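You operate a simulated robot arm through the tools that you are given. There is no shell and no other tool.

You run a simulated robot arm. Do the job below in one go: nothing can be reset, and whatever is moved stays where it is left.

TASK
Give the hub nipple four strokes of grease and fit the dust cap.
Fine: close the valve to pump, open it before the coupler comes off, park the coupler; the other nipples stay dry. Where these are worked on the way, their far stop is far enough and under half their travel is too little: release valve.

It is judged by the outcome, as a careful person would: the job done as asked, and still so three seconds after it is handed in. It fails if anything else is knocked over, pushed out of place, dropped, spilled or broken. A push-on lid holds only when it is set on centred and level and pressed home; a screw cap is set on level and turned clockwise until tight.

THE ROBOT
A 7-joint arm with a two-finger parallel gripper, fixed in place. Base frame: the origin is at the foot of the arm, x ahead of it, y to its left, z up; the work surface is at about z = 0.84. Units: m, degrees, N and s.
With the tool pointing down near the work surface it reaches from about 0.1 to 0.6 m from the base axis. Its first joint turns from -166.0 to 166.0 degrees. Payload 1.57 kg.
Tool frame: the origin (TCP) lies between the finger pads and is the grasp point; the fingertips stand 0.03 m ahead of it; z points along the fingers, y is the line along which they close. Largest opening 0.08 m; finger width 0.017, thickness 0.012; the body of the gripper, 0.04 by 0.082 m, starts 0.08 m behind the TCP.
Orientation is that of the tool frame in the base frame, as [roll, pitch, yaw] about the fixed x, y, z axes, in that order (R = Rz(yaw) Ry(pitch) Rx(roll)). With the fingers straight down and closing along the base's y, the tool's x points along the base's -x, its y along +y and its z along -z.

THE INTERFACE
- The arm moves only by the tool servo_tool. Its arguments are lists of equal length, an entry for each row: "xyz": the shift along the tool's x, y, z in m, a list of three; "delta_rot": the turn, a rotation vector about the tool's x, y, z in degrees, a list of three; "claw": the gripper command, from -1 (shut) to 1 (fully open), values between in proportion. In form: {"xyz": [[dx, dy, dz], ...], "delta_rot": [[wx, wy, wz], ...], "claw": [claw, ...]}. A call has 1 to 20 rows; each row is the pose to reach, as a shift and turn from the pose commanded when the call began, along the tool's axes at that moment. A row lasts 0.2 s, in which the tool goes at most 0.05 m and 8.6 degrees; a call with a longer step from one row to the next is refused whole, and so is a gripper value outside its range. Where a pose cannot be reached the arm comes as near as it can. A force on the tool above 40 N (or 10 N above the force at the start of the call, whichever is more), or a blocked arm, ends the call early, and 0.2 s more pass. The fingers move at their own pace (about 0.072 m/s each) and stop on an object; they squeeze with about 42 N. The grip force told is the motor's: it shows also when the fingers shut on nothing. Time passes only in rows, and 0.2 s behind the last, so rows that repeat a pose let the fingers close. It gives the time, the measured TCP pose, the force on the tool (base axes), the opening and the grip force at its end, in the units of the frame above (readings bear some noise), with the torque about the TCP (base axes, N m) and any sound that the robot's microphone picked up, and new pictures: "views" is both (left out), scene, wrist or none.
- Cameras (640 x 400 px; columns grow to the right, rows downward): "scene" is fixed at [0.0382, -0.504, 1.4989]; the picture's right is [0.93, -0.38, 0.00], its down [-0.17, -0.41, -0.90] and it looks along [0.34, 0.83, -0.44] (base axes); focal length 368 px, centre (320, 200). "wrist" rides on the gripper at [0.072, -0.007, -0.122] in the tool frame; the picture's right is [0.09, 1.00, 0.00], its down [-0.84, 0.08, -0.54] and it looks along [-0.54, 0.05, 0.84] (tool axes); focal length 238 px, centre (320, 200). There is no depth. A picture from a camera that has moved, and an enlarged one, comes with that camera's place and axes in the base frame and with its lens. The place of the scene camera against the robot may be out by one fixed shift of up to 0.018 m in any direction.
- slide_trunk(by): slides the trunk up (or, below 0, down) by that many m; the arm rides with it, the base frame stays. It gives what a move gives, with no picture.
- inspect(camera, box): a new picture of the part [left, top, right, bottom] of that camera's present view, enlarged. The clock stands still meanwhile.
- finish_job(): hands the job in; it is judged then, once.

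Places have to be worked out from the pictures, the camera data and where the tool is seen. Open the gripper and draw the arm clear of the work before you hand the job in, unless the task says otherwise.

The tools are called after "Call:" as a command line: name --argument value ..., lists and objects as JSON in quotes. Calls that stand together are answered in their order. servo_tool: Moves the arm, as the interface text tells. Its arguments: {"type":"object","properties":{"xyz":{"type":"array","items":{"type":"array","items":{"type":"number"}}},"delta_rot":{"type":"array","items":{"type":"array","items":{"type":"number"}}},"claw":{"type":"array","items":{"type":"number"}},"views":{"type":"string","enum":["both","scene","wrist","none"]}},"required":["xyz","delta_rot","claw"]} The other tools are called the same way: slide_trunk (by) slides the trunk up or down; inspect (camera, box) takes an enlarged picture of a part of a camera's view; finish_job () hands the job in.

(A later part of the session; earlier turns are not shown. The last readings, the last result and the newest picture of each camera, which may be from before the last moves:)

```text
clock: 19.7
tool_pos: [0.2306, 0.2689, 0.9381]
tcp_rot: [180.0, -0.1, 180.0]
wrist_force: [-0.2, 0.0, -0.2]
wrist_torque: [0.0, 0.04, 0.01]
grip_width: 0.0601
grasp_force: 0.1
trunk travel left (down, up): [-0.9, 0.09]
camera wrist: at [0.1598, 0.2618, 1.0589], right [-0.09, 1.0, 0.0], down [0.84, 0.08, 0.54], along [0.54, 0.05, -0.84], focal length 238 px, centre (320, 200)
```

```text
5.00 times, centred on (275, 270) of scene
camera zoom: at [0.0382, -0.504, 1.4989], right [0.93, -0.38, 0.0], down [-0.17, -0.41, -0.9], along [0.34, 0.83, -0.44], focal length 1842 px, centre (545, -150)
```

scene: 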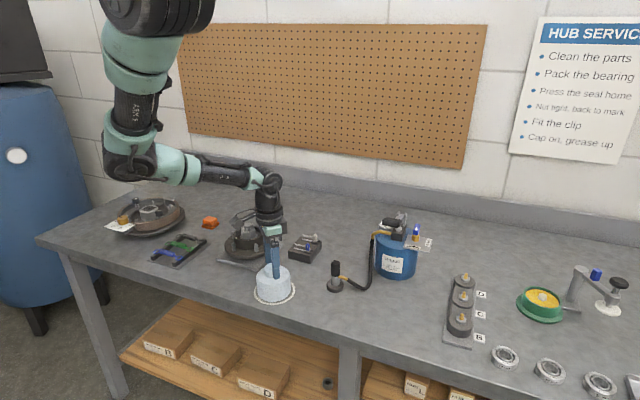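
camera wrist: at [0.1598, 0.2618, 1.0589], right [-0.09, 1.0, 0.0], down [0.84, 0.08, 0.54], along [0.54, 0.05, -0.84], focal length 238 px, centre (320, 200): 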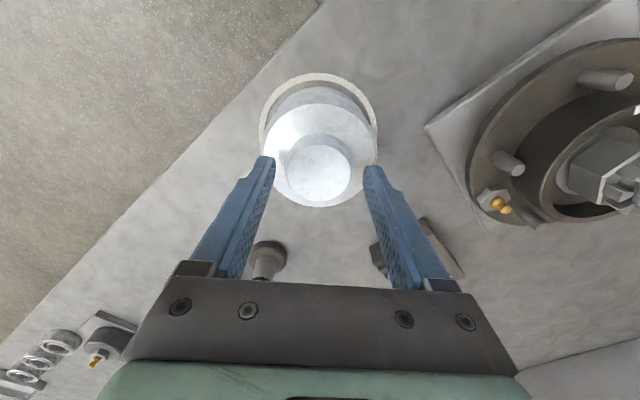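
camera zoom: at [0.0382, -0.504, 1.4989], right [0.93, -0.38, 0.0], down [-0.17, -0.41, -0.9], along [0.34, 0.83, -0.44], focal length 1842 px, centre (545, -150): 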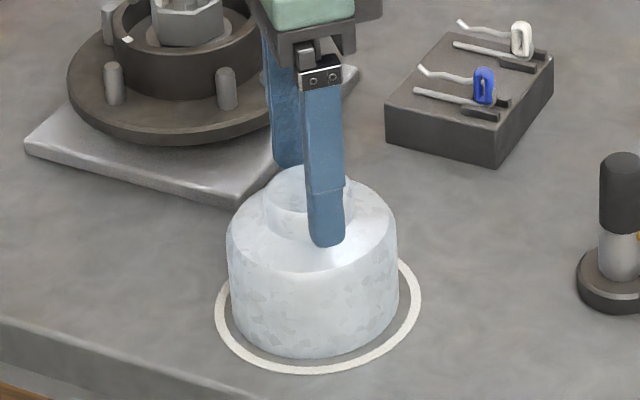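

The knob is now centred under the TCP. Lowering about 11 mm so that the tips are just above the shoulder, then closing.

Call:
servo_tool --xyz '[[0, -0.0005, 0.004], [0, -0.0005, 0.008], [0, -0.0005, 0.0105], [0, -0.0005, 0.0105], [0, -0.0005, 0.0105], [0, -0.0005, 0.0105], [0, -0.0005, 0.0105]]' --delta_rot '[[0, 0, 0], [0, 0, 0], [0, 0, 0], [0, 0, 0], [0, 0, 0], [0, 0, 0], [0, 0, 0]]' --claw '[0.4, 0.4, 0.4, 0.1, -0.3, -1, -1]' --views "wrist"

Call:
inspect --camera "wrist" --box '[220, 90, 420, 215]'

Call:
inspect --camera "scene" --box '[245, 230, 305, 310]'

```text
clock: 21.3
tool_pos: [0.2315, 0.2675, 0.9275]
tcp_rot: [179.8, 0.1, -179.9]
wrist_force: [1.3, 1.0, 17.8]
wrist_torque: [-0.33, 0.08, 0.02]
grip_width: 0.0457
grasp_force: 42.6
trunk travel left (down, up): [-0.9, 0.09]
camera wrist: at [0.16, 0.2609, 1.0498], right [-0.09, 1.0, 0.0], down [0.84, 0.08, 0.54], along [0.54, 0.05, -0.84], focal length 238 px, centre (320, 200)
```

wrist: 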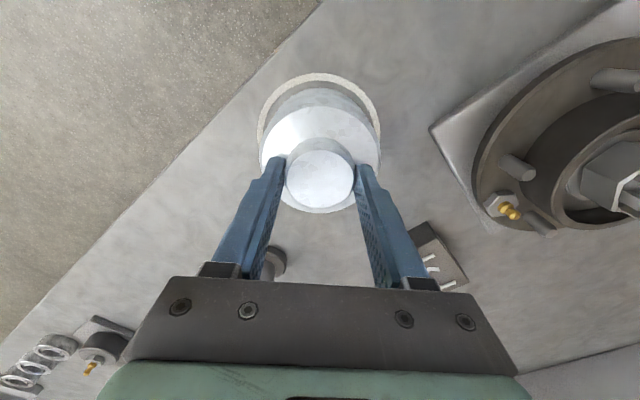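

```text
3.20 times, centred on (320, 152) of wrist
camera zoom: at [0.16, 0.2609, 1.0498], right [-0.09, 1.0, 0.0], down [0.84, 0.08, 0.54], along [0.54, 0.05, -0.84], focal length 763 px, centre (320, 352)
```

zoom: 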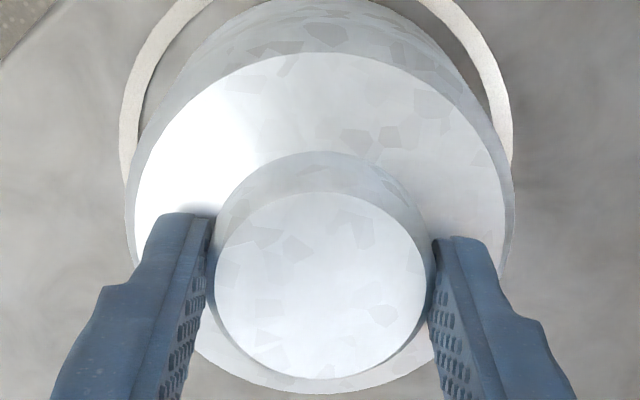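

```text
5.00 times, centred on (275, 270) of scene
camera zoom: at [0.0382, -0.504, 1.4989], right [0.93, -0.38, 0.0], down [-0.17, -0.41, -0.9], along [0.34, 0.83, -0.44], focal length 1842 px, centre (545, -150)
```

zoom: 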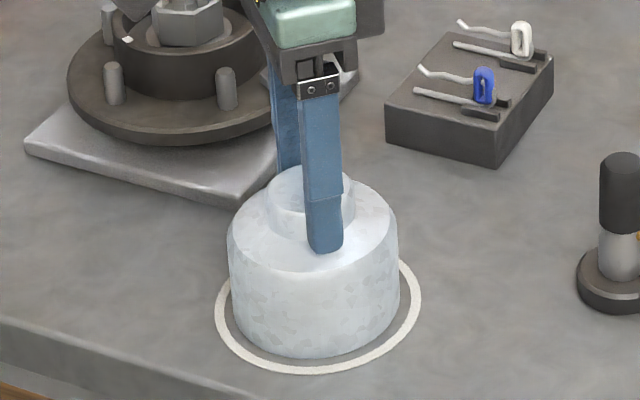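

Gripped again at 45.7 mm opening, centred this time. I'll lift only a few millimetres and check that the cap comes along.

Call:
servo_tool --xyz '[[0, 0, -0.002], [0, 0, -0.004], [0, 0, -0.006]]' --delta_rot '[[0, 0, 0], [0, 0, 0], [0, 0, 0]]' --claw '[-1, -1, -1]' --views "wrist"

Call:
inspect --camera "scene" --box '[245, 230, 305, 310]'

```text
clock: 22.1
tool_pos: [0.2323, 0.2684, 0.9327]
tcp_rot: [-179.9, -0.1, -179.9]
wrist_force: [-0.3, -0.5, -0.8]
wrist_torque: [-0.02, 0.0, 0.0]
grip_width: 0.0458
grasp_force: 42.5
trunk travel left (down, up): [-0.9, 0.09]
camera wrist: at [0.1602, 0.2614, 1.0544], right [-0.09, 1.0, 0.0], down [0.84, 0.08, 0.54], along [0.54, 0.05, -0.84], focal length 238 px, centre (320, 200)
```

wrist: 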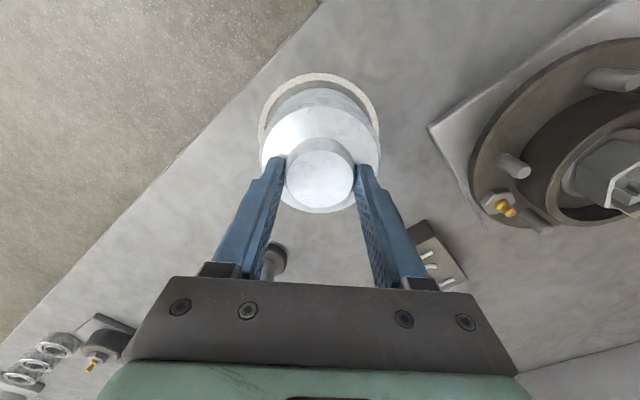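

```text
5.00 times, centred on (275, 270) of scene
camera zoom: at [0.0382, -0.504, 1.4989], right [0.93, -0.38, 0.0], down [-0.17, -0.41, -0.9], along [0.34, 0.83, -0.44], focal length 1842 px, centre (545, -150)
```

zoom: 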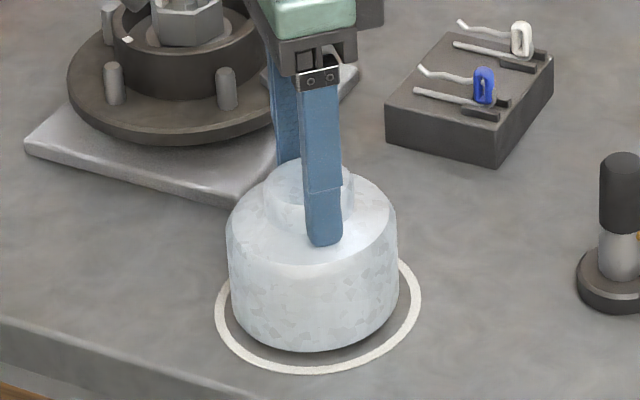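

The cap came off the table this time (gap visible below it, force steady). Continuing the lift slowly.

Call:
servo_tool --xyz '[[0, 0, -0.003], [0, 0, -0.007], [0, 0, -0.012], [0, 0, -0.018], [0, 0, -0.025], [0, 0, -0.033], [0, 0, -0.042], [0, 0, -0.051], [0, 0, -0.06], [0, 0, -0.068], [0, 0, -0.074], [0, 0, -0.078], [0, 0, -0.08]]' --delta_rot '[[0, 0, 0], [0, 0, 0], [0, 0, 0], [0, 0, 0], [0, 0, 0], [0, 0, 0], [0, 0, 0], [0, 0, 0], [0, 0, 0], [0, 0, 0], [0, 0, 0], [0, 0, 0], [0, 0, 0]]' --claw '[-1, -1, -1, -1, -1, -1, -1, -1, -1, -1, -1, -1, -1]'

Call:
inspect --camera "scene" --box '[235, 190, 315, 300]'

Call:
inspect --camera "wrist" --box '[220, 60, 460, 215]'

```text
clock: 24.9
tool_pos: [0.2305, 0.2688, 1.0136]
tcp_rot: [-180.0, 0.0, -179.8]
wrist_force: [0.4, -0.4, 0.0]
wrist_torque: [-0.01, 0.05, -0.01]
grip_width: 0.0455
grasp_force: 42.1
trunk travel left (down, up): [-0.9, 0.09]
camera wrist: at [0.1598, 0.2617, 1.1347], right [-0.09, 1.0, 0.0], down [0.84, 0.08, 0.54], along [0.54, 0.05, -0.84], focal length 238 px, centre (320, 200)
```

scene: 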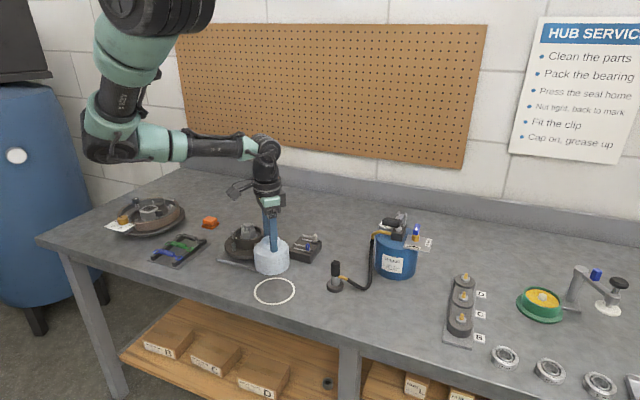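
wrist: 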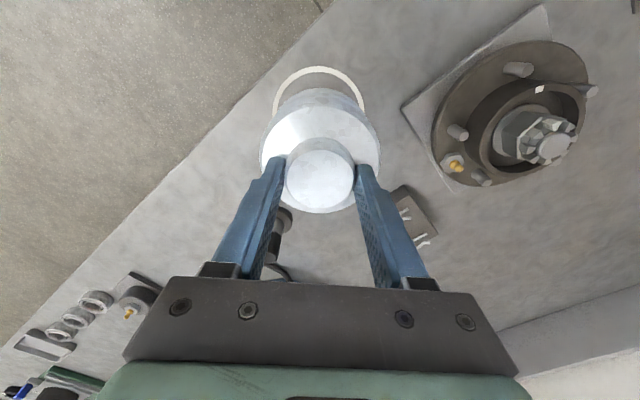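

```text
3.64 times, centred on (275, 245) of scene
camera zoom: at [0.0382, -0.504, 1.4989], right [0.93, -0.38, 0.0], down [-0.17, -0.41, -0.9], along [0.34, 0.83, -0.44], focal length 1340 px, centre (484, 36)
```

zoom: 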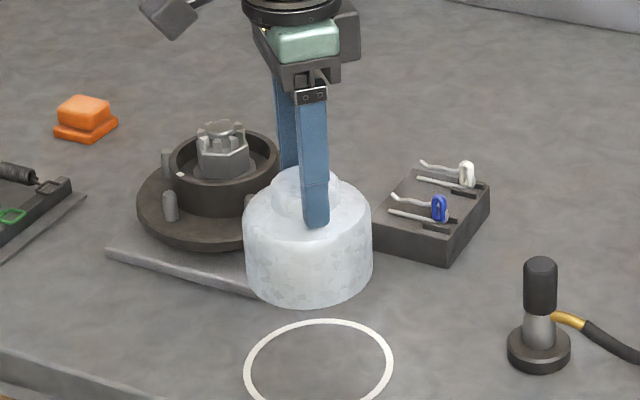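

```text
2.58 times, centred on (340, 138) of wrist
camera zoom: at [0.1598, 0.2617, 1.1347], right [-0.09, 1.0, 0.0], down [0.84, 0.08, 0.54], along [0.54, 0.05, -0.84], focal length 615 px, centre (268, 361)
```

zoom: 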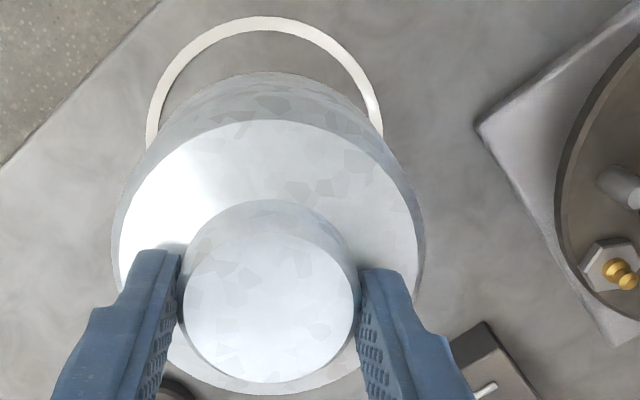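

The cap is held level, about 9 cm up. Next I raise it a bit more and carry it over to the hub at about (0.2105, 0.466), well above the castle nut.

Call:
servo_tool --xyz '[[0, 0, -0.015], [0, 0, -0.03], [0, 0, -0.045], [0.002, 0.015, -0.057], [0.004, 0.035, -0.057], [0.006, 0.055, -0.057], [0.008, 0.075, -0.057], [0.01, 0.095, -0.057], [0.012, 0.115, -0.057], [0.014, 0.135, -0.057], [0.016, 0.155, -0.057], [0.018, 0.17, -0.057], [0.02, 0.185, -0.057], [0.0208, 0.193, -0.057], [0.0208, 0.1974, -0.057], [0.0208, 0.1974, -0.057]]' --delta_rot '[[0, 0, 0], [0, 0, 0], [0, 0, 0], [0, 0, 0], [0, 0, 0], [0, 0, 0], [0, 0, 0], [0, 0, 0], [0, 0, 0], [0, 0, 0], [0, 0, 0], [0, 0, 0], [0, 0, 0], [0, 0, 0], [0, 0, 0], [0, 0, 0]]' --claw '[-1, -1, -1, -1, -1, -1, -1, -1, -1, -1, -1, -1, -1, -1, -1, -1]'

Call:
inspect --camera "scene" --box '[200, 170, 300, 270]'

Call:
inspect --camera "wrist" --box '[220, 50, 420, 215]'

```text
clock: 28.3
tool_pos: [0.2106, 0.4669, 1.0699]
tcp_rot: [179.9, -0.1, -180.0]
wrist_force: [0.7, 0.6, -0.6]
wrist_torque: [0.0, -0.01, 0.0]
grip_width: 0.0455
grasp_force: 41.8
trunk travel left (down, up): [-0.9, 0.09]
camera wrist: at [0.1389, 0.4589, 1.1921], right [-0.09, 1.0, 0.0], down [0.84, 0.08, 0.54], along [0.54, 0.05, -0.84], focal length 238 px, centre (320, 200)
```

scene: 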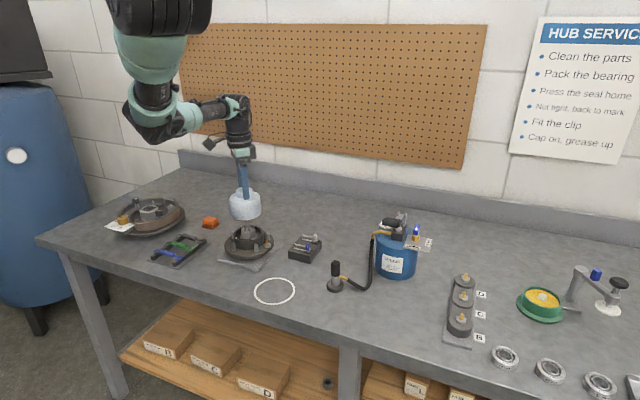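
wrist: 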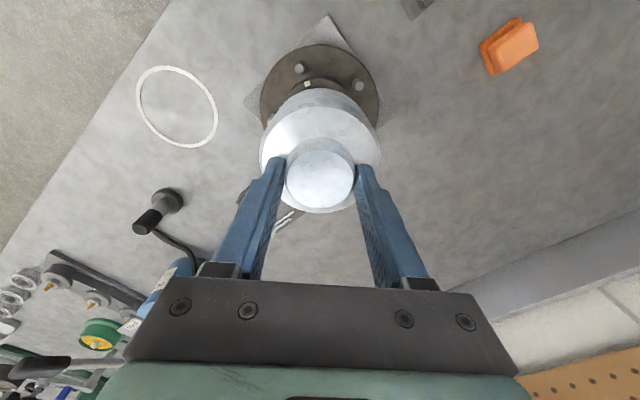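

```text
4.00 times, centred on (250, 220) of scene
camera zoom: at [0.0382, -0.504, 1.4989], right [0.93, -0.38, 0.0], down [-0.17, -0.41, -0.9], along [0.34, 0.83, -0.44], focal length 1474 px, centre (600, 120)
```

zoom: 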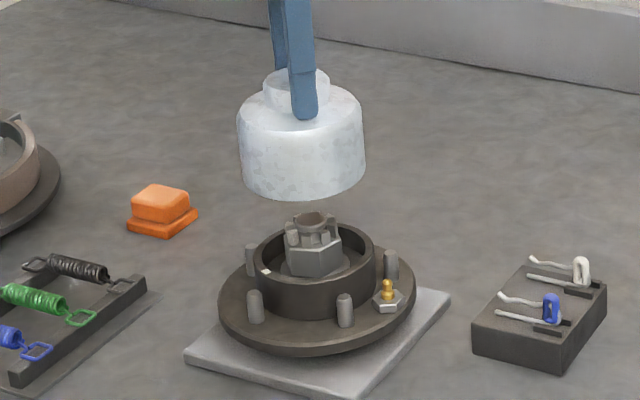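

```text
2.42 times, centred on (320, 132) of wrist
camera zoom: at [0.1389, 0.4589, 1.1921], right [-0.09, 1.0, 0.0], down [0.84, 0.08, 0.54], along [0.54, 0.05, -0.84], focal length 578 px, centre (320, 364)
```

zoom: 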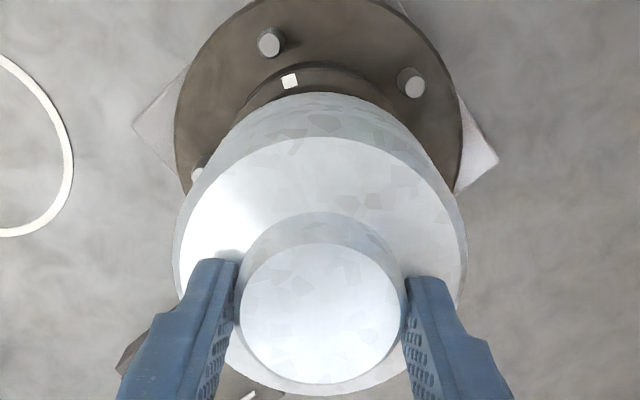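

The cap hangs above the hub, roughly centred. I'll lower it to about 8 mm above the ring to check the centring with less parallax.

Call:
servo_tool --xyz '[[0, 0, 0.012], [0, 0, 0.024], [0, 0, 0.036], [0, 0, 0.046], [0, 0, 0.053], [0, 0, 0.053]]' --delta_rot '[[0, 0, 0], [0, 0, 0], [0, 0, 0], [0, 0, 0], [0, 0, 0], [0, 0, 0]]' --claw '[-1, -1, -1, -1, -1, -1]'

Call:
inspect --camera "scene" --box '[220, 195, 280, 265]'

Call:
inspect --camera "wrist" --box '[230, 50, 410, 215]'

```text
clock: 29.7
tool_pos: [0.2102, 0.4652, 1.0177]
tcp_rot: [179.9, -0.1, 180.0]
wrist_force: [0.3, -0.3, -0.4]
wrist_torque: [0.02, -0.01, -0.01]
grip_width: 0.0455
grasp_force: 42.0
trunk travel left (down, up): [-0.9, 0.09]
camera wrist: at [0.1393, 0.4589, 1.1388], right [-0.09, 1.0, 0.0], down [0.84, 0.08, 0.54], along [0.54, 0.05, -0.84], focal length 238 px, centre (320, 200)
```

scene: 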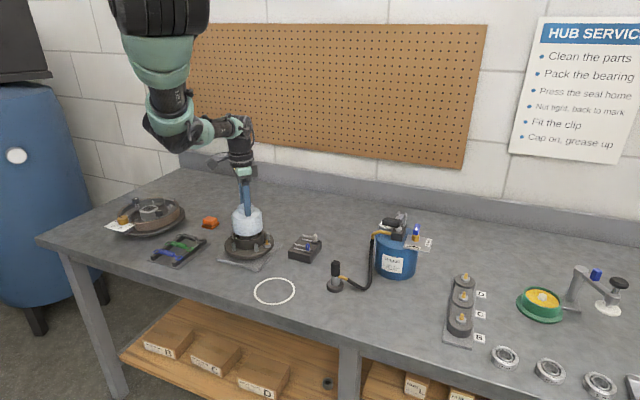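
wrist: 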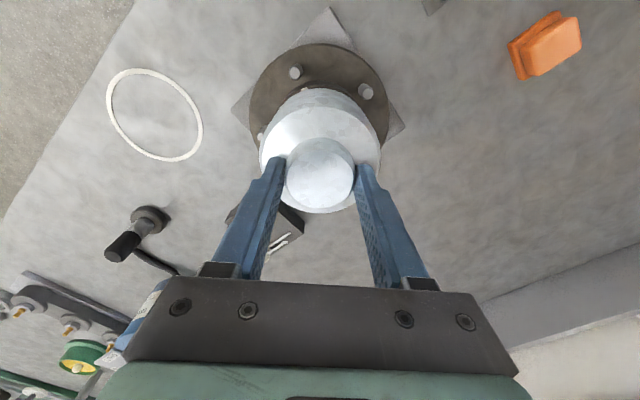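

```text
5.71 times, centred on (250, 230) of scene
camera zoom: at [0.0382, -0.504, 1.4989], right [0.93, -0.38, 0.0], down [-0.17, -0.41, -0.9], along [0.34, 0.83, -0.44], focal length 2105 px, centre (720, 29)
```

zoom: 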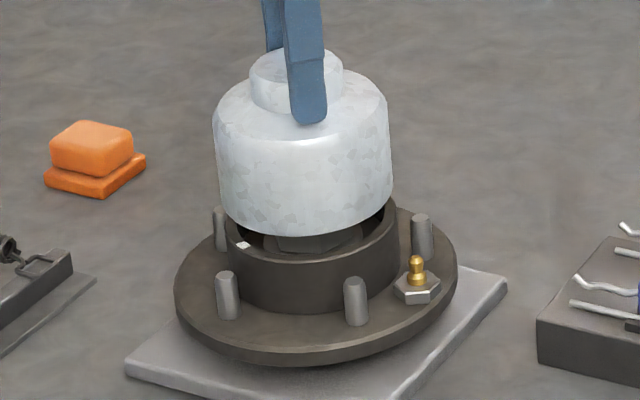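

```text
2.42 times, centred on (320, 132) of wrist
camera zoom: at [0.1393, 0.4589, 1.1388], right [-0.09, 1.0, 0.0], down [0.84, 0.08, 0.54], along [0.54, 0.05, -0.84], focal length 578 px, centre (320, 364)
```

zoom: 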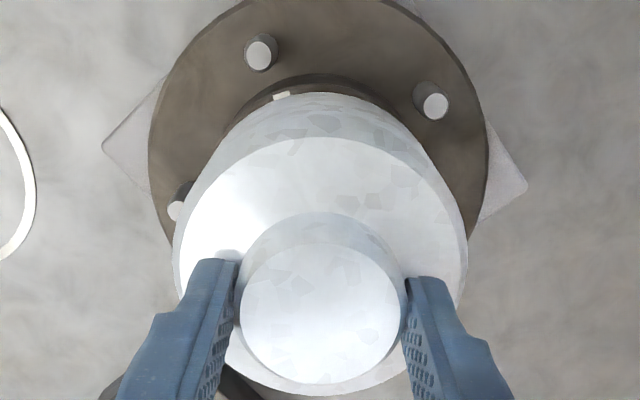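

The cap bottom is near the ring; zooming further to compare the edges of cap and ring.

Call:
inspect --camera "scene" --box '[230, 215, 266, 250]'

Call:
inspect --camera "scene" --box '[228, 200, 248, 250]'

Call:
inspect --camera "scene" --box '[252, 200, 272, 250]'

```text
11.43 times, centred on (248, 232) of scene
camera zoom: at [0.0382, -0.504, 1.4989], right [0.93, -0.38, 0.0], down [-0.17, -0.41, -0.9], along [0.34, 0.83, -0.44], focal length 4210 px, centre (1143, -171)
```

zoom: 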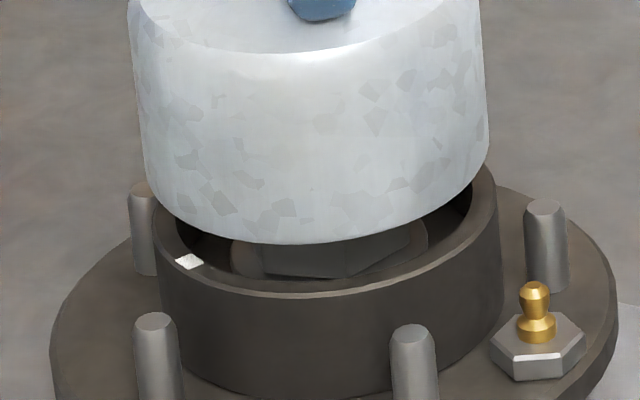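

```text
8.00 times, centred on (238, 225) of scene
camera zoom: at [0.0382, -0.504, 1.4989], right [0.93, -0.38, 0.0], down [-0.17, -0.41, -0.9], along [0.34, 0.83, -0.44], focal length 2947 px, centre (976, 0)
```

zoom: 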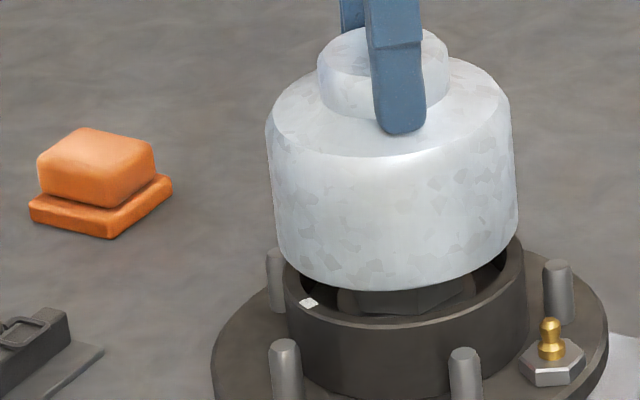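

```text
8.00 times, centred on (262, 225) of scene
camera zoom: at [0.0382, -0.504, 1.4989], right [0.93, -0.38, 0.0], down [-0.17, -0.41, -0.9], along [0.34, 0.83, -0.44], focal length 2947 px, centre (784, 0)
```

zoom: 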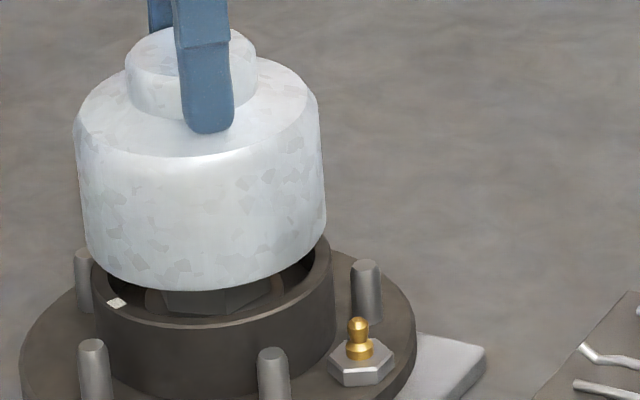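

Cap and ring match to within about 1 mm (the cap a touch too far in +y). I'll correct that and lower slowly towards contact.

Call:
servo_tool --xyz '[[-0.0005, -0.001, 0], [-0.0005, -0.001, 0.003], [-0.0005, -0.001, 0.006], [-0.0005, -0.001, 0.009], [-0.0005, -0.001, 0.009]]' --delta_rot '[[0, 0, 0], [0, 0, 0], [0, 0, 0], [0, 0, 0], [0, 0, 0]]' --claw '[-1, -1, -1, -1, -1]'

Call:
inspect --camera "scene" --box '[230, 215, 266, 250]'

Call:
inspect --camera "wrist" --box '[230, 50, 410, 215]'

```text
clock: 30.9
tool_pos: [0.2106, 0.4651, 1.0072]
tcp_rot: [179.9, 0.0, -180.0]
wrist_force: [0.3, -0.6, -0.7]
wrist_torque: [0.02, -0.01, 0.01]
grip_width: 0.0453
grasp_force: 42.3
trunk travel left (down, up): [-0.9, 0.09]
camera wrist: at [0.1393, 0.4578, 1.1303], right [-0.09, 1.0, 0.0], down [0.84, 0.08, 0.54], along [0.54, 0.05, -0.84], focal length 238 px, centre (320, 200)
```

scene: 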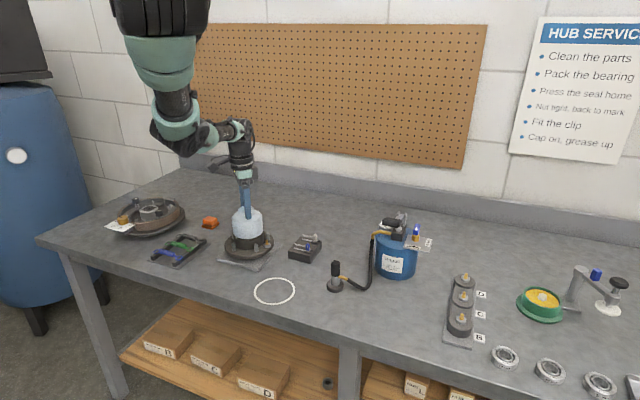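
wrist: 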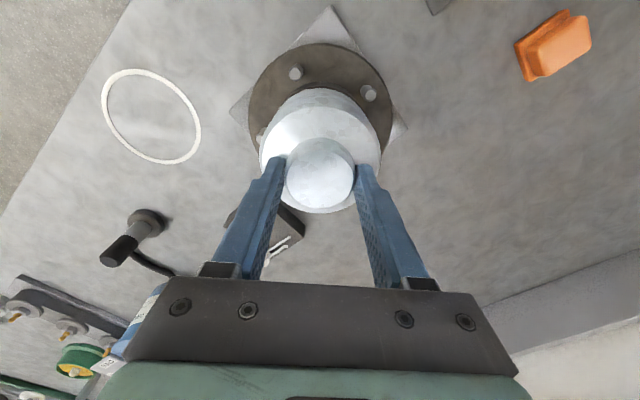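

```text
11.43 times, centred on (248, 232) of scene
camera zoom: at [0.0382, -0.504, 1.4989], right [0.93, -0.38, 0.0], down [-0.17, -0.41, -0.9], along [0.34, 0.83, -0.44], focal length 4210 px, centre (1143, -171)
```

zoom: 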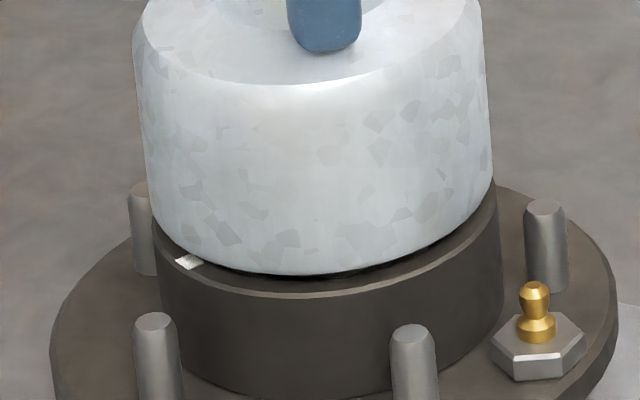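

```text
2.42 times, centred on (320, 132) of wrist
camera zoom: at [0.1393, 0.4578, 1.1303], right [-0.09, 1.0, 0.0], down [0.84, 0.08, 0.54], along [0.54, 0.05, -0.84], focal length 578 px, centre (320, 364)
```

zoom: 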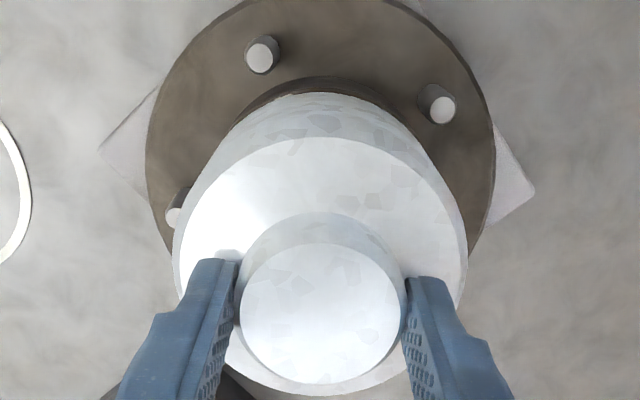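

Alignment looks good: left and right edges match to about 0.5 mm, with a gap of some 4–7 mm remaining. Continuing down in small steps to feel for contact.

Call:
servo_tool --xyz '[[0, 0, 0.002], [0, 0, 0.004], [0, 0, 0.006], [0, 0, 0.008], [0, 0, 0.01]]' --delta_rot '[[0, 0, 0], [0, 0, 0], [0, 0, 0], [0, 0, 0], [0, 0, 0]]' --claw '[-1, -1, -1, -1, -1]' --views "wrist"

Call:
inspect --camera "scene" --box '[230, 215, 266, 250]'

```text
clock: 32.1
tool_pos: [0.2104, 0.4639, 1.0026]
tcp_rot: [179.6, 0.1, 180.0]
wrist_force: [0.2, -5.0, 34.3]
wrist_torque: [-1.57, 0.61, 0.11]
grip_width: 0.0455
grasp_force: 41.6
trunk travel left (down, up): [-0.9, 0.09]
heard: snap
camera wrist: at [0.1388, 0.4571, 1.1246], right [-0.09, 1.0, 0.01], down [0.84, 0.07, 0.54], along [0.54, 0.06, -0.84], focal length 238 px, centre (320, 200)
```

wrist: 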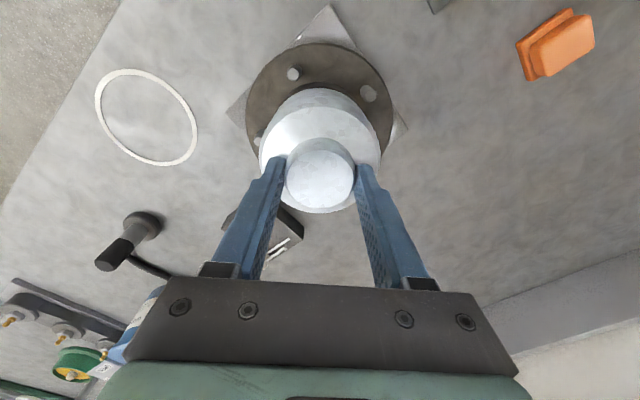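

```text
11.43 times, centred on (248, 232) of scene
camera zoom: at [0.0382, -0.504, 1.4989], right [0.93, -0.38, 0.0], down [-0.17, -0.41, -0.9], along [0.34, 0.83, -0.44], focal length 4210 px, centre (1143, -171)
```

zoom: 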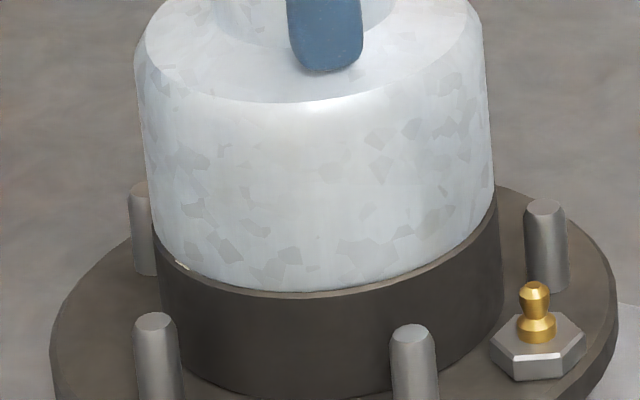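

A snap was heard and the cap now sits on the ring with 34 N on the tool. I'll unload, open the gripper, and look before pressing the top squarely.

Call:
servo_tool --xyz '[[0, 0, 0.007], [0, 0, 0.005], [0, 0, 0.005], [0, 0, 0.005]]' --delta_rot '[[0, 0, 0], [0, 0, 0], [0, 0, 0], [0, 0, 0]]' --claw '[-1, -1, 0, 0.4]' --views "wrist"

Call:
inspect --camera "scene" --box '[230, 205, 266, 250]'

```text
clock: 32.4
tool_pos: [0.2111, 0.4641, 1.0023]
tcp_rot: [179.8, 0.2, 179.9]
wrist_force: [-1.8, -10.6, 20.5]
wrist_torque: [-1.19, 0.43, -0.02]
grip_width: 0.0453
grasp_force: 41.8
trunk travel left (down, up): [-0.9, 0.09]
stopped in row 1: the force on the tool passed its limit at 52 N (the readings are from after the stop); the commanded pose is now the measured one
camera wrist: at [0.1389, 0.4579, 1.1246], right [-0.09, 1.0, 0.0], down [0.84, 0.08, 0.54], along [0.54, 0.05, -0.84], focal length 238 px, centre (320, 200)
```

wrist: 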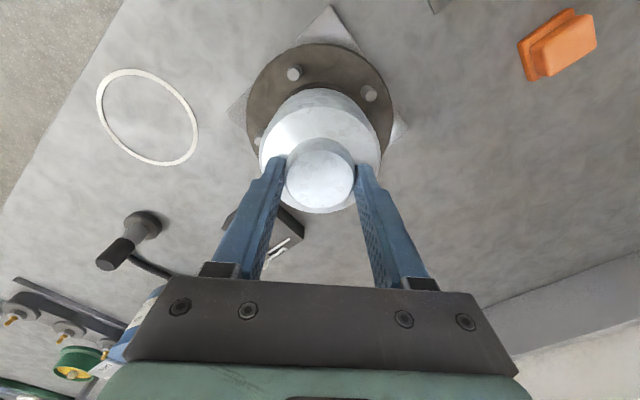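

```text
8.89 times, centred on (248, 228) of scene
camera zoom: at [0.0382, -0.504, 1.4989], right [0.93, -0.38, 0.0], down [-0.17, -0.41, -0.9], along [0.34, 0.83, -0.44], focal length 3275 px, centre (960, -44)
```

zoom: 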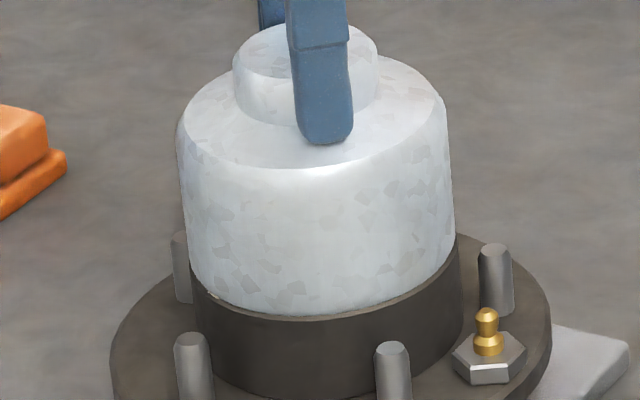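

I moved the wrong way by a sign slip, but only pressed the cap further down; it looks seated and level. Now opening the gripper and rising off it.

Call:
servo_tool --xyz '[[0, 0, -0.001], [0, 0, -0.001], [0, 0, -0.001], [0, 0, -0.02], [0, 0, -0.05], [0, 0, -0.06]]' --delta_rot '[[0, 0, 0], [0, 0, 0], [0, 0, 0], [0, 0, 0], [0, 0, 0], [0, 0, 0]]' --claw '[0.0, 0.4, 0.5, 0.5, 0.5, 0.5]' --views "wrist"

Call:
inspect --camera "scene" --box '[230, 205, 266, 250]'

Call:
inspect --camera "wrist" --box '[220, 50, 420, 200]'

```text
clock: 33.8
tool_pos: [0.2122, 0.4683, 1.061]
tcp_rot: [179.7, 0.0, 179.9]
wrist_force: [-0.4, 0.8, -0.5]
wrist_torque: [0.0, -0.03, 0.02]
grip_width: 0.0599
grasp_force: 0.1
trunk travel left (down, up): [-0.9, 0.09]
camera wrist: at [0.1395, 0.4609, 1.1819], right [-0.09, 1.0, 0.0], down [0.84, 0.07, 0.54], along [0.54, 0.05, -0.84], focal length 238 px, centre (320, 200)
```

wrist: 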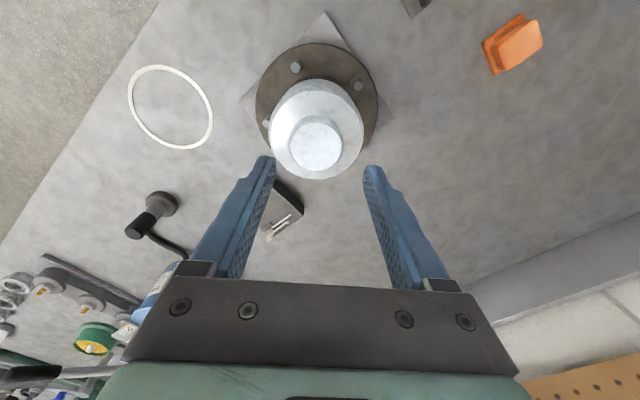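

```text
8.89 times, centred on (248, 228) of scene
camera zoom: at [0.0382, -0.504, 1.4989], right [0.93, -0.38, 0.0], down [-0.17, -0.41, -0.9], along [0.34, 0.83, -0.44], focal length 3275 px, centre (960, -44)
```

zoom: 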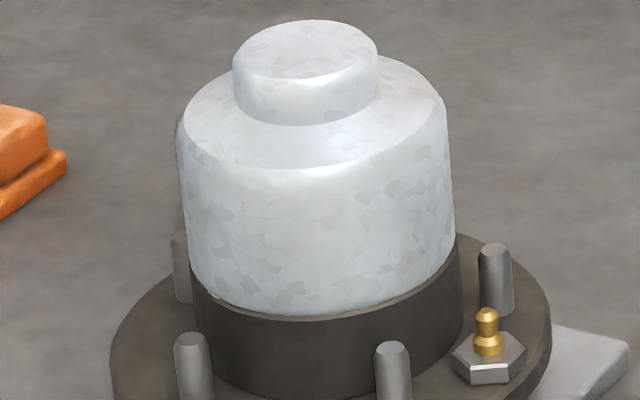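

```text
2.67 times, centred on (320, 125) of wrist
camera zoom: at [0.1395, 0.4609, 1.1819], right [-0.09, 1.0, 0.0], down [0.84, 0.07, 0.54], along [0.54, 0.05, -0.84], focal length 636 px, centre (320, 400)
```

zoom: 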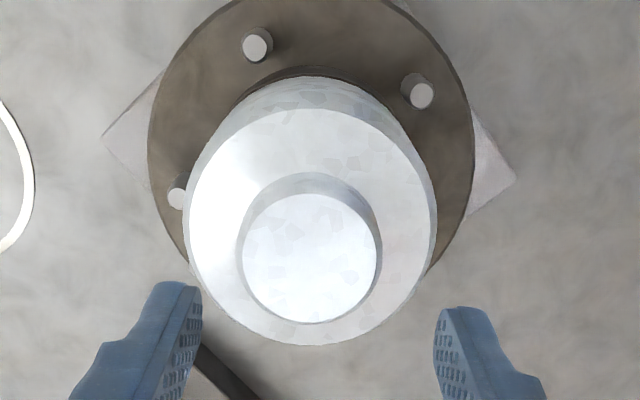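

The cap is seated on the ring and looks level. I'll close the fingers, centre on the knob and press down firmly once to make sure it is home.

Call:
servo_tool --xyz '[[0.002, -0.0037, 0], [0.002, -0.0037, 0], [0.002, -0.0037, 0.015], [0.002, -0.0037, 0.03], [0.002, -0.0037, 0.034], [0.002, -0.0037, 0.037], [0.002, -0.0037, 0.04], [0.002, -0.0037, 0.042], [0.002, -0.0037, 0.043], [0.002, -0.0037, 0.044], [0.002, -0.0037, 0.045], [0.002, -0.0037, 0.046]]' --delta_rot '[[0.15, 0, 0], [0.3, 0, 0], [0.3, 0, 0], [0.3, 0, 0], [0.3, 0, 0], [0.3, 0, 0], [0.3, 0, 0], [0.3, 0, 0], [0.3, 0, 0], [0.3, 0, 0], [0.3, 0, 0], [0.3, 0, 0]]' --claw '[-1, -1, -1, -1, -1, -1, -1, -1, -1, -1, -1, -1]' --views "wrist"

Call:
inspect --camera "scene" --box '[230, 205, 266, 250]'

```text
clock: 36.2
tool_pos: [0.2098, 0.4641, 1.0211]
tcp_rot: [179.5, 0.2, -179.9]
wrist_force: [-4.1, -13.5, 21.6]
wrist_torque: [-0.44, 0.31, 0.05]
grip_width: 0.0002
grasp_force: 21.2
trunk travel left (down, up): [-0.9, 0.09]
stopped in row 12: the force on the tool passed its limit at 41 N (the readings are from after the stop); the commanded pose is now the measured one
camera wrist: at [0.1376, 0.4571, 1.1426], right [-0.09, 1.0, 0.01], down [0.83, 0.07, 0.55], along [0.54, 0.06, -0.84], focal length 238 px, centre (320, 200)
```

wrist: 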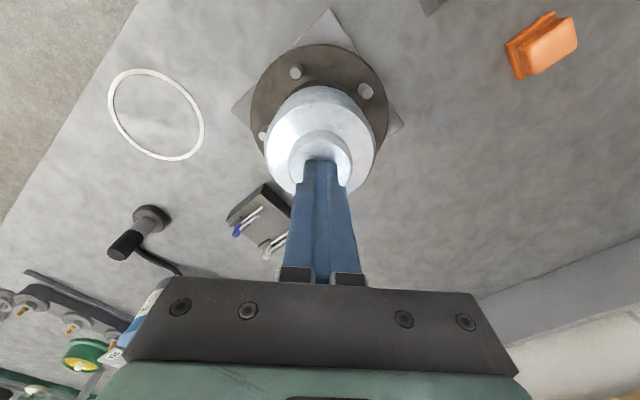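

```text
8.89 times, centred on (248, 228) of scene
camera zoom: at [0.0382, -0.504, 1.4989], right [0.93, -0.38, 0.0], down [-0.17, -0.41, -0.9], along [0.34, 0.83, -0.44], focal length 3275 px, centre (960, -44)
```

zoom: 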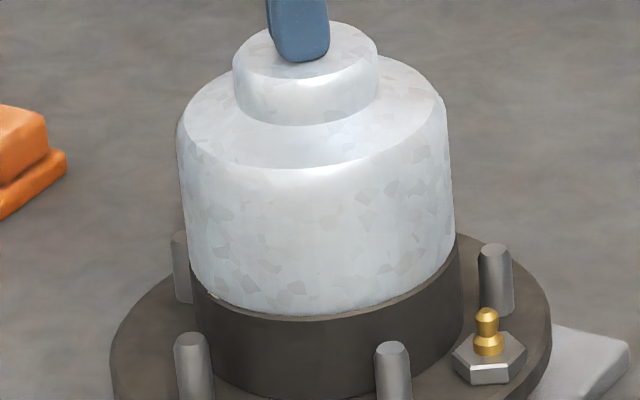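

Pressing with about 41 N gave no further movement, so the cap is home. Rising off and levelling the tool.

Call:
servo_tool --xyz '[[0, 0, -0.01], [0, 0, -0.04], [0, 0, -0.08], [0, 0, -0.1], [0, 0, -0.1]]' --delta_rot '[[0.1, 0, 0], [0.4, 0.1, 0], [0.5, 0.2, 0], [0.5, 0.2, 0], [0.5, 0.2, 0]]' --claw '[-1, -1, -1, -1, -1]' --views "wrist"

Call:
inspect --camera "wrist" --box '[230, 60, 410, 200]'

```text
clock: 37.4
tool_pos: [0.2093, 0.4667, 1.1204]
tcp_rot: [-179.9, -0.1, 180.0]
wrist_force: [-0.3, -0.9, -0.2]
wrist_torque: [0.01, 0.02, 0.02]
grip_width: 0.0001
grasp_force: 21.2
trunk travel left (down, up): [-0.9, 0.09]
camera wrist: at [0.1394, 0.4592, 1.2419], right [-0.09, 1.0, 0.0], down [0.84, 0.08, 0.54], along [0.54, 0.05, -0.84], focal length 238 px, centre (320, 200)
```

wrist: 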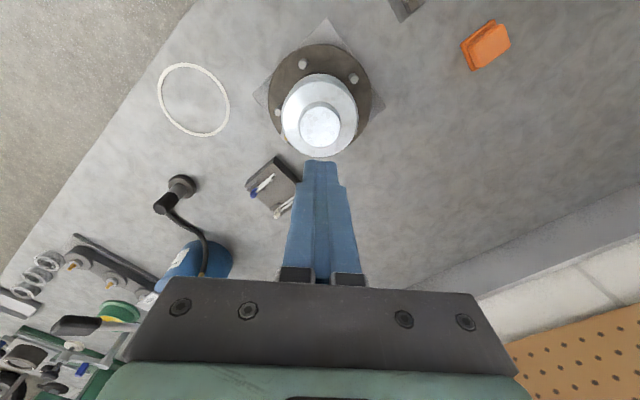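

```text
2.86 times, centred on (320, 130) of wrist
camera zoom: at [0.1394, 0.4592, 1.2419], right [-0.09, 1.0, 0.0], down [0.84, 0.08, 0.54], along [0.54, 0.05, -0.84], focal length 681 px, centre (320, 400)
```

zoom: 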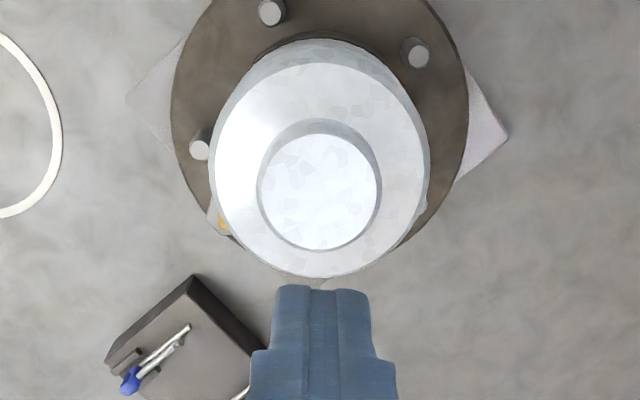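

Next I move above the parked coupler near (0.385, 0.216), turning the tool so that the fingers will close across the hose direction.

Call:
servo_tool --xyz '[[-0.0218, -0.0313, 0], [-0.0436, -0.0625, 0], [-0.0654, -0.0938, 0], [-0.0873, -0.125, 0], [-0.1091, -0.1563, 0.01], [-0.1309, -0.1875, 0.02], [-0.1527, -0.2188, 0.04], [-0.1745, -0.25, 0.06], [-0.1745, -0.25, 0.06]]' --delta_rot '[[0, 0, 6], [0, 0, 12], [0, 0, 18], [0, 0, 24], [0, 0, 30], [0, 0, 36], [0, 0, 42], [0, 0, 48], [0, 0, 48]]' --claw '[-1, -1, -0.5, 0, 0.25, 0.25, 0.25, 0.25, 0.25]'

Call:
inspect --camera "wrist" --box '[220, 50, 420, 215]'

Call:
inspect --camera "scene" --box '[300, 200, 400, 310]'

```text
clock: 39.4
tool_pos: [0.3846, 0.2151, 1.0578]
tcp_rot: [-179.8, 0.1, 131.8]
wrist_force: [-0.5, 0.1, 0.0]
wrist_torque: [0.0, 0.0, 0.0]
grip_width: 0.0499
grasp_force: 0.0
trunk travel left (down, up): [-0.9, 0.09]
camera wrist: at [0.3315, 0.2638, 1.1794], right [0.68, 0.73, 0.0], down [0.62, -0.57, 0.54], along [0.4, -0.37, -0.84], focal length 238 px, centre (320, 200)
```

scene: 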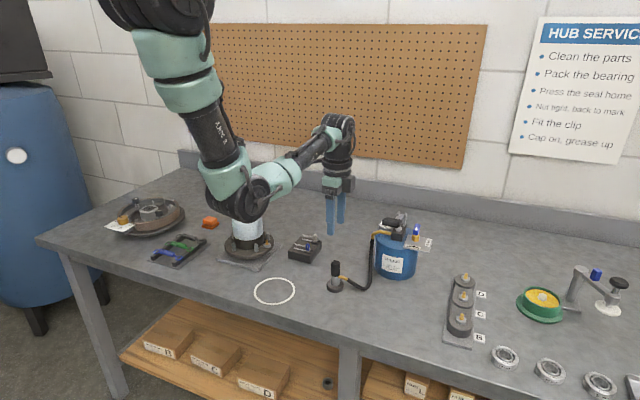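
wrist: 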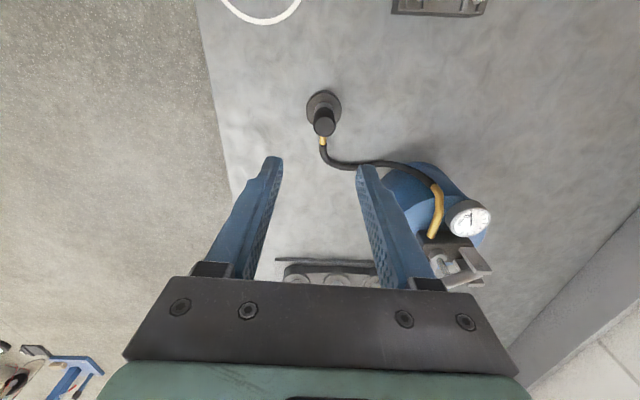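

```text
2.42 times, centred on (320, 132) of wrist
camera zoom: at [0.3315, 0.2638, 1.1794], right [0.68, 0.73, 0.0], down [0.62, -0.57, 0.54], along [0.4, -0.37, -0.84], focal length 578 px, centre (320, 364)
```

zoom: 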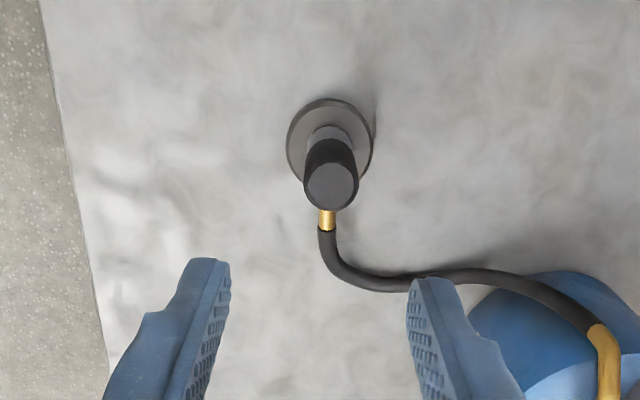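

```text
3.64 times, centred on (350, 255) of scene
camera zoom: at [0.0382, -0.504, 1.4989], right [0.93, -0.38, 0.0], down [-0.17, -0.41, -0.9], along [0.34, 0.83, -0.44], focal length 1340 px, centre (211, 0)
```

zoom: 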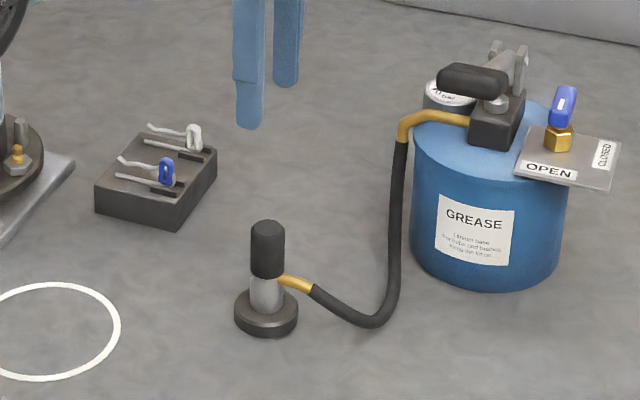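

The coupler's handle is about 5 mm to the tool's +y side; its top is near z 0.92 and the hose leaves along −45°. I'll correct and come down partway to check.

Call:
servo_tool --xyz '[[-0.0005, 0.0025, 0.02], [-0.001, 0.005, 0.05], [-0.001, 0.005, 0.08], [-0.001, 0.005, 0.1], [-0.001, 0.005, 0.1]]' --delta_rot '[[0, 0, 0], [0, 0, 0], [0, 0, 0], [0, 0, 0], [0, 0, 0]]' --claw '[0.25, 0.25, 0.25, 0.25, 0.25]'

Call:
inspect --camera "wrist" --box '[220, 70, 420, 215]'

Call:
inspect --camera "scene" --box '[300, 200, 370, 310]'

```text
clock: 40.6
tool_pos: [0.3891, 0.2185, 0.9583]
tcp_rot: [-180.0, 0.1, 131.9]
wrist_force: [-0.7, -0.7, -0.4]
wrist_torque: [0.02, -0.03, -0.01]
grip_width: 0.0501
grasp_force: 0.0
trunk travel left (down, up): [-0.9, 0.09]
camera wrist: at [0.3359, 0.2676, 1.0802], right [0.68, 0.73, 0.0], down [0.62, -0.57, 0.54], along [0.4, -0.37, -0.84], focal length 238 px, centre (320, 200)
```

scene: 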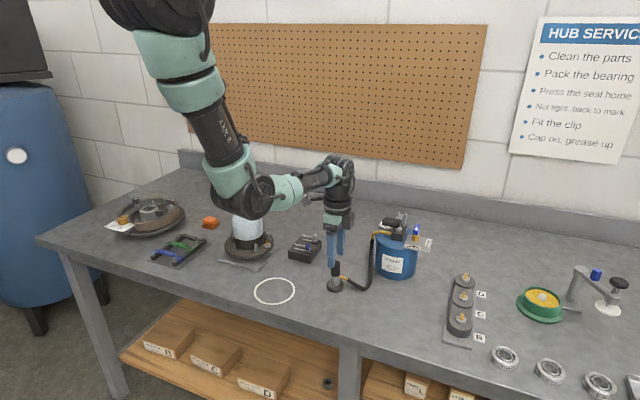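
wrist: 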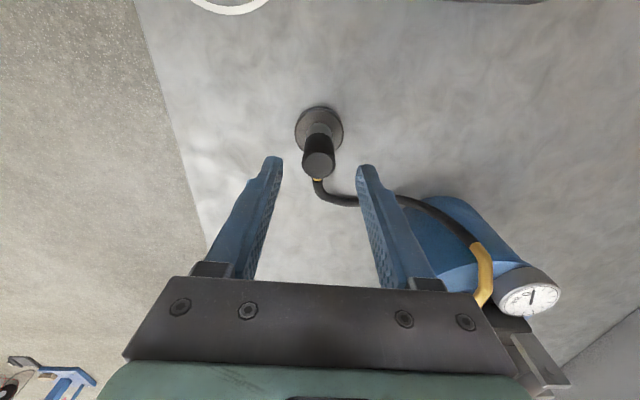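

```text
2.76 times, centred on (320, 142) of wrist
camera zoom: at [0.3359, 0.2676, 1.0802], right [0.68, 0.73, 0.0], down [0.62, -0.57, 0.54], along [0.4, -0.37, -0.84], focal length 658 px, centre (320, 359)
```

zoom: 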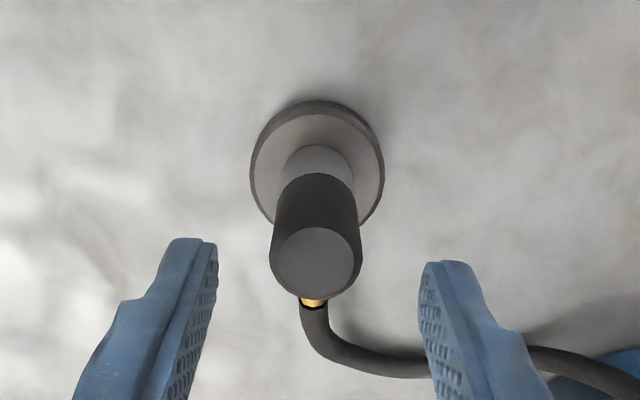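

```text
3.64 times, centred on (335, 255) of scene
camera zoom: at [0.0382, -0.504, 1.4989], right [0.93, -0.38, 0.0], down [-0.17, -0.41, -0.9], along [0.34, 0.83, -0.44], focal length 1340 px, centre (266, 0)
```

zoom: 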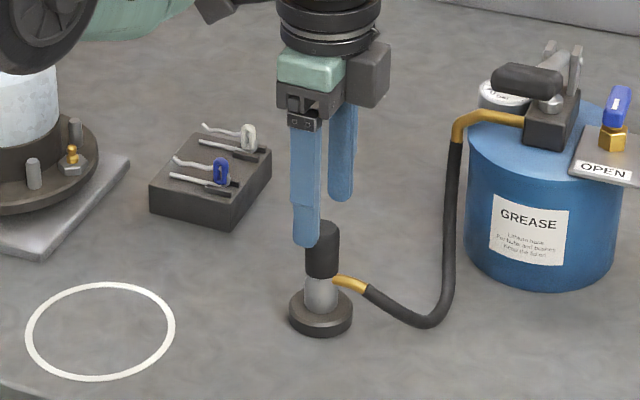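

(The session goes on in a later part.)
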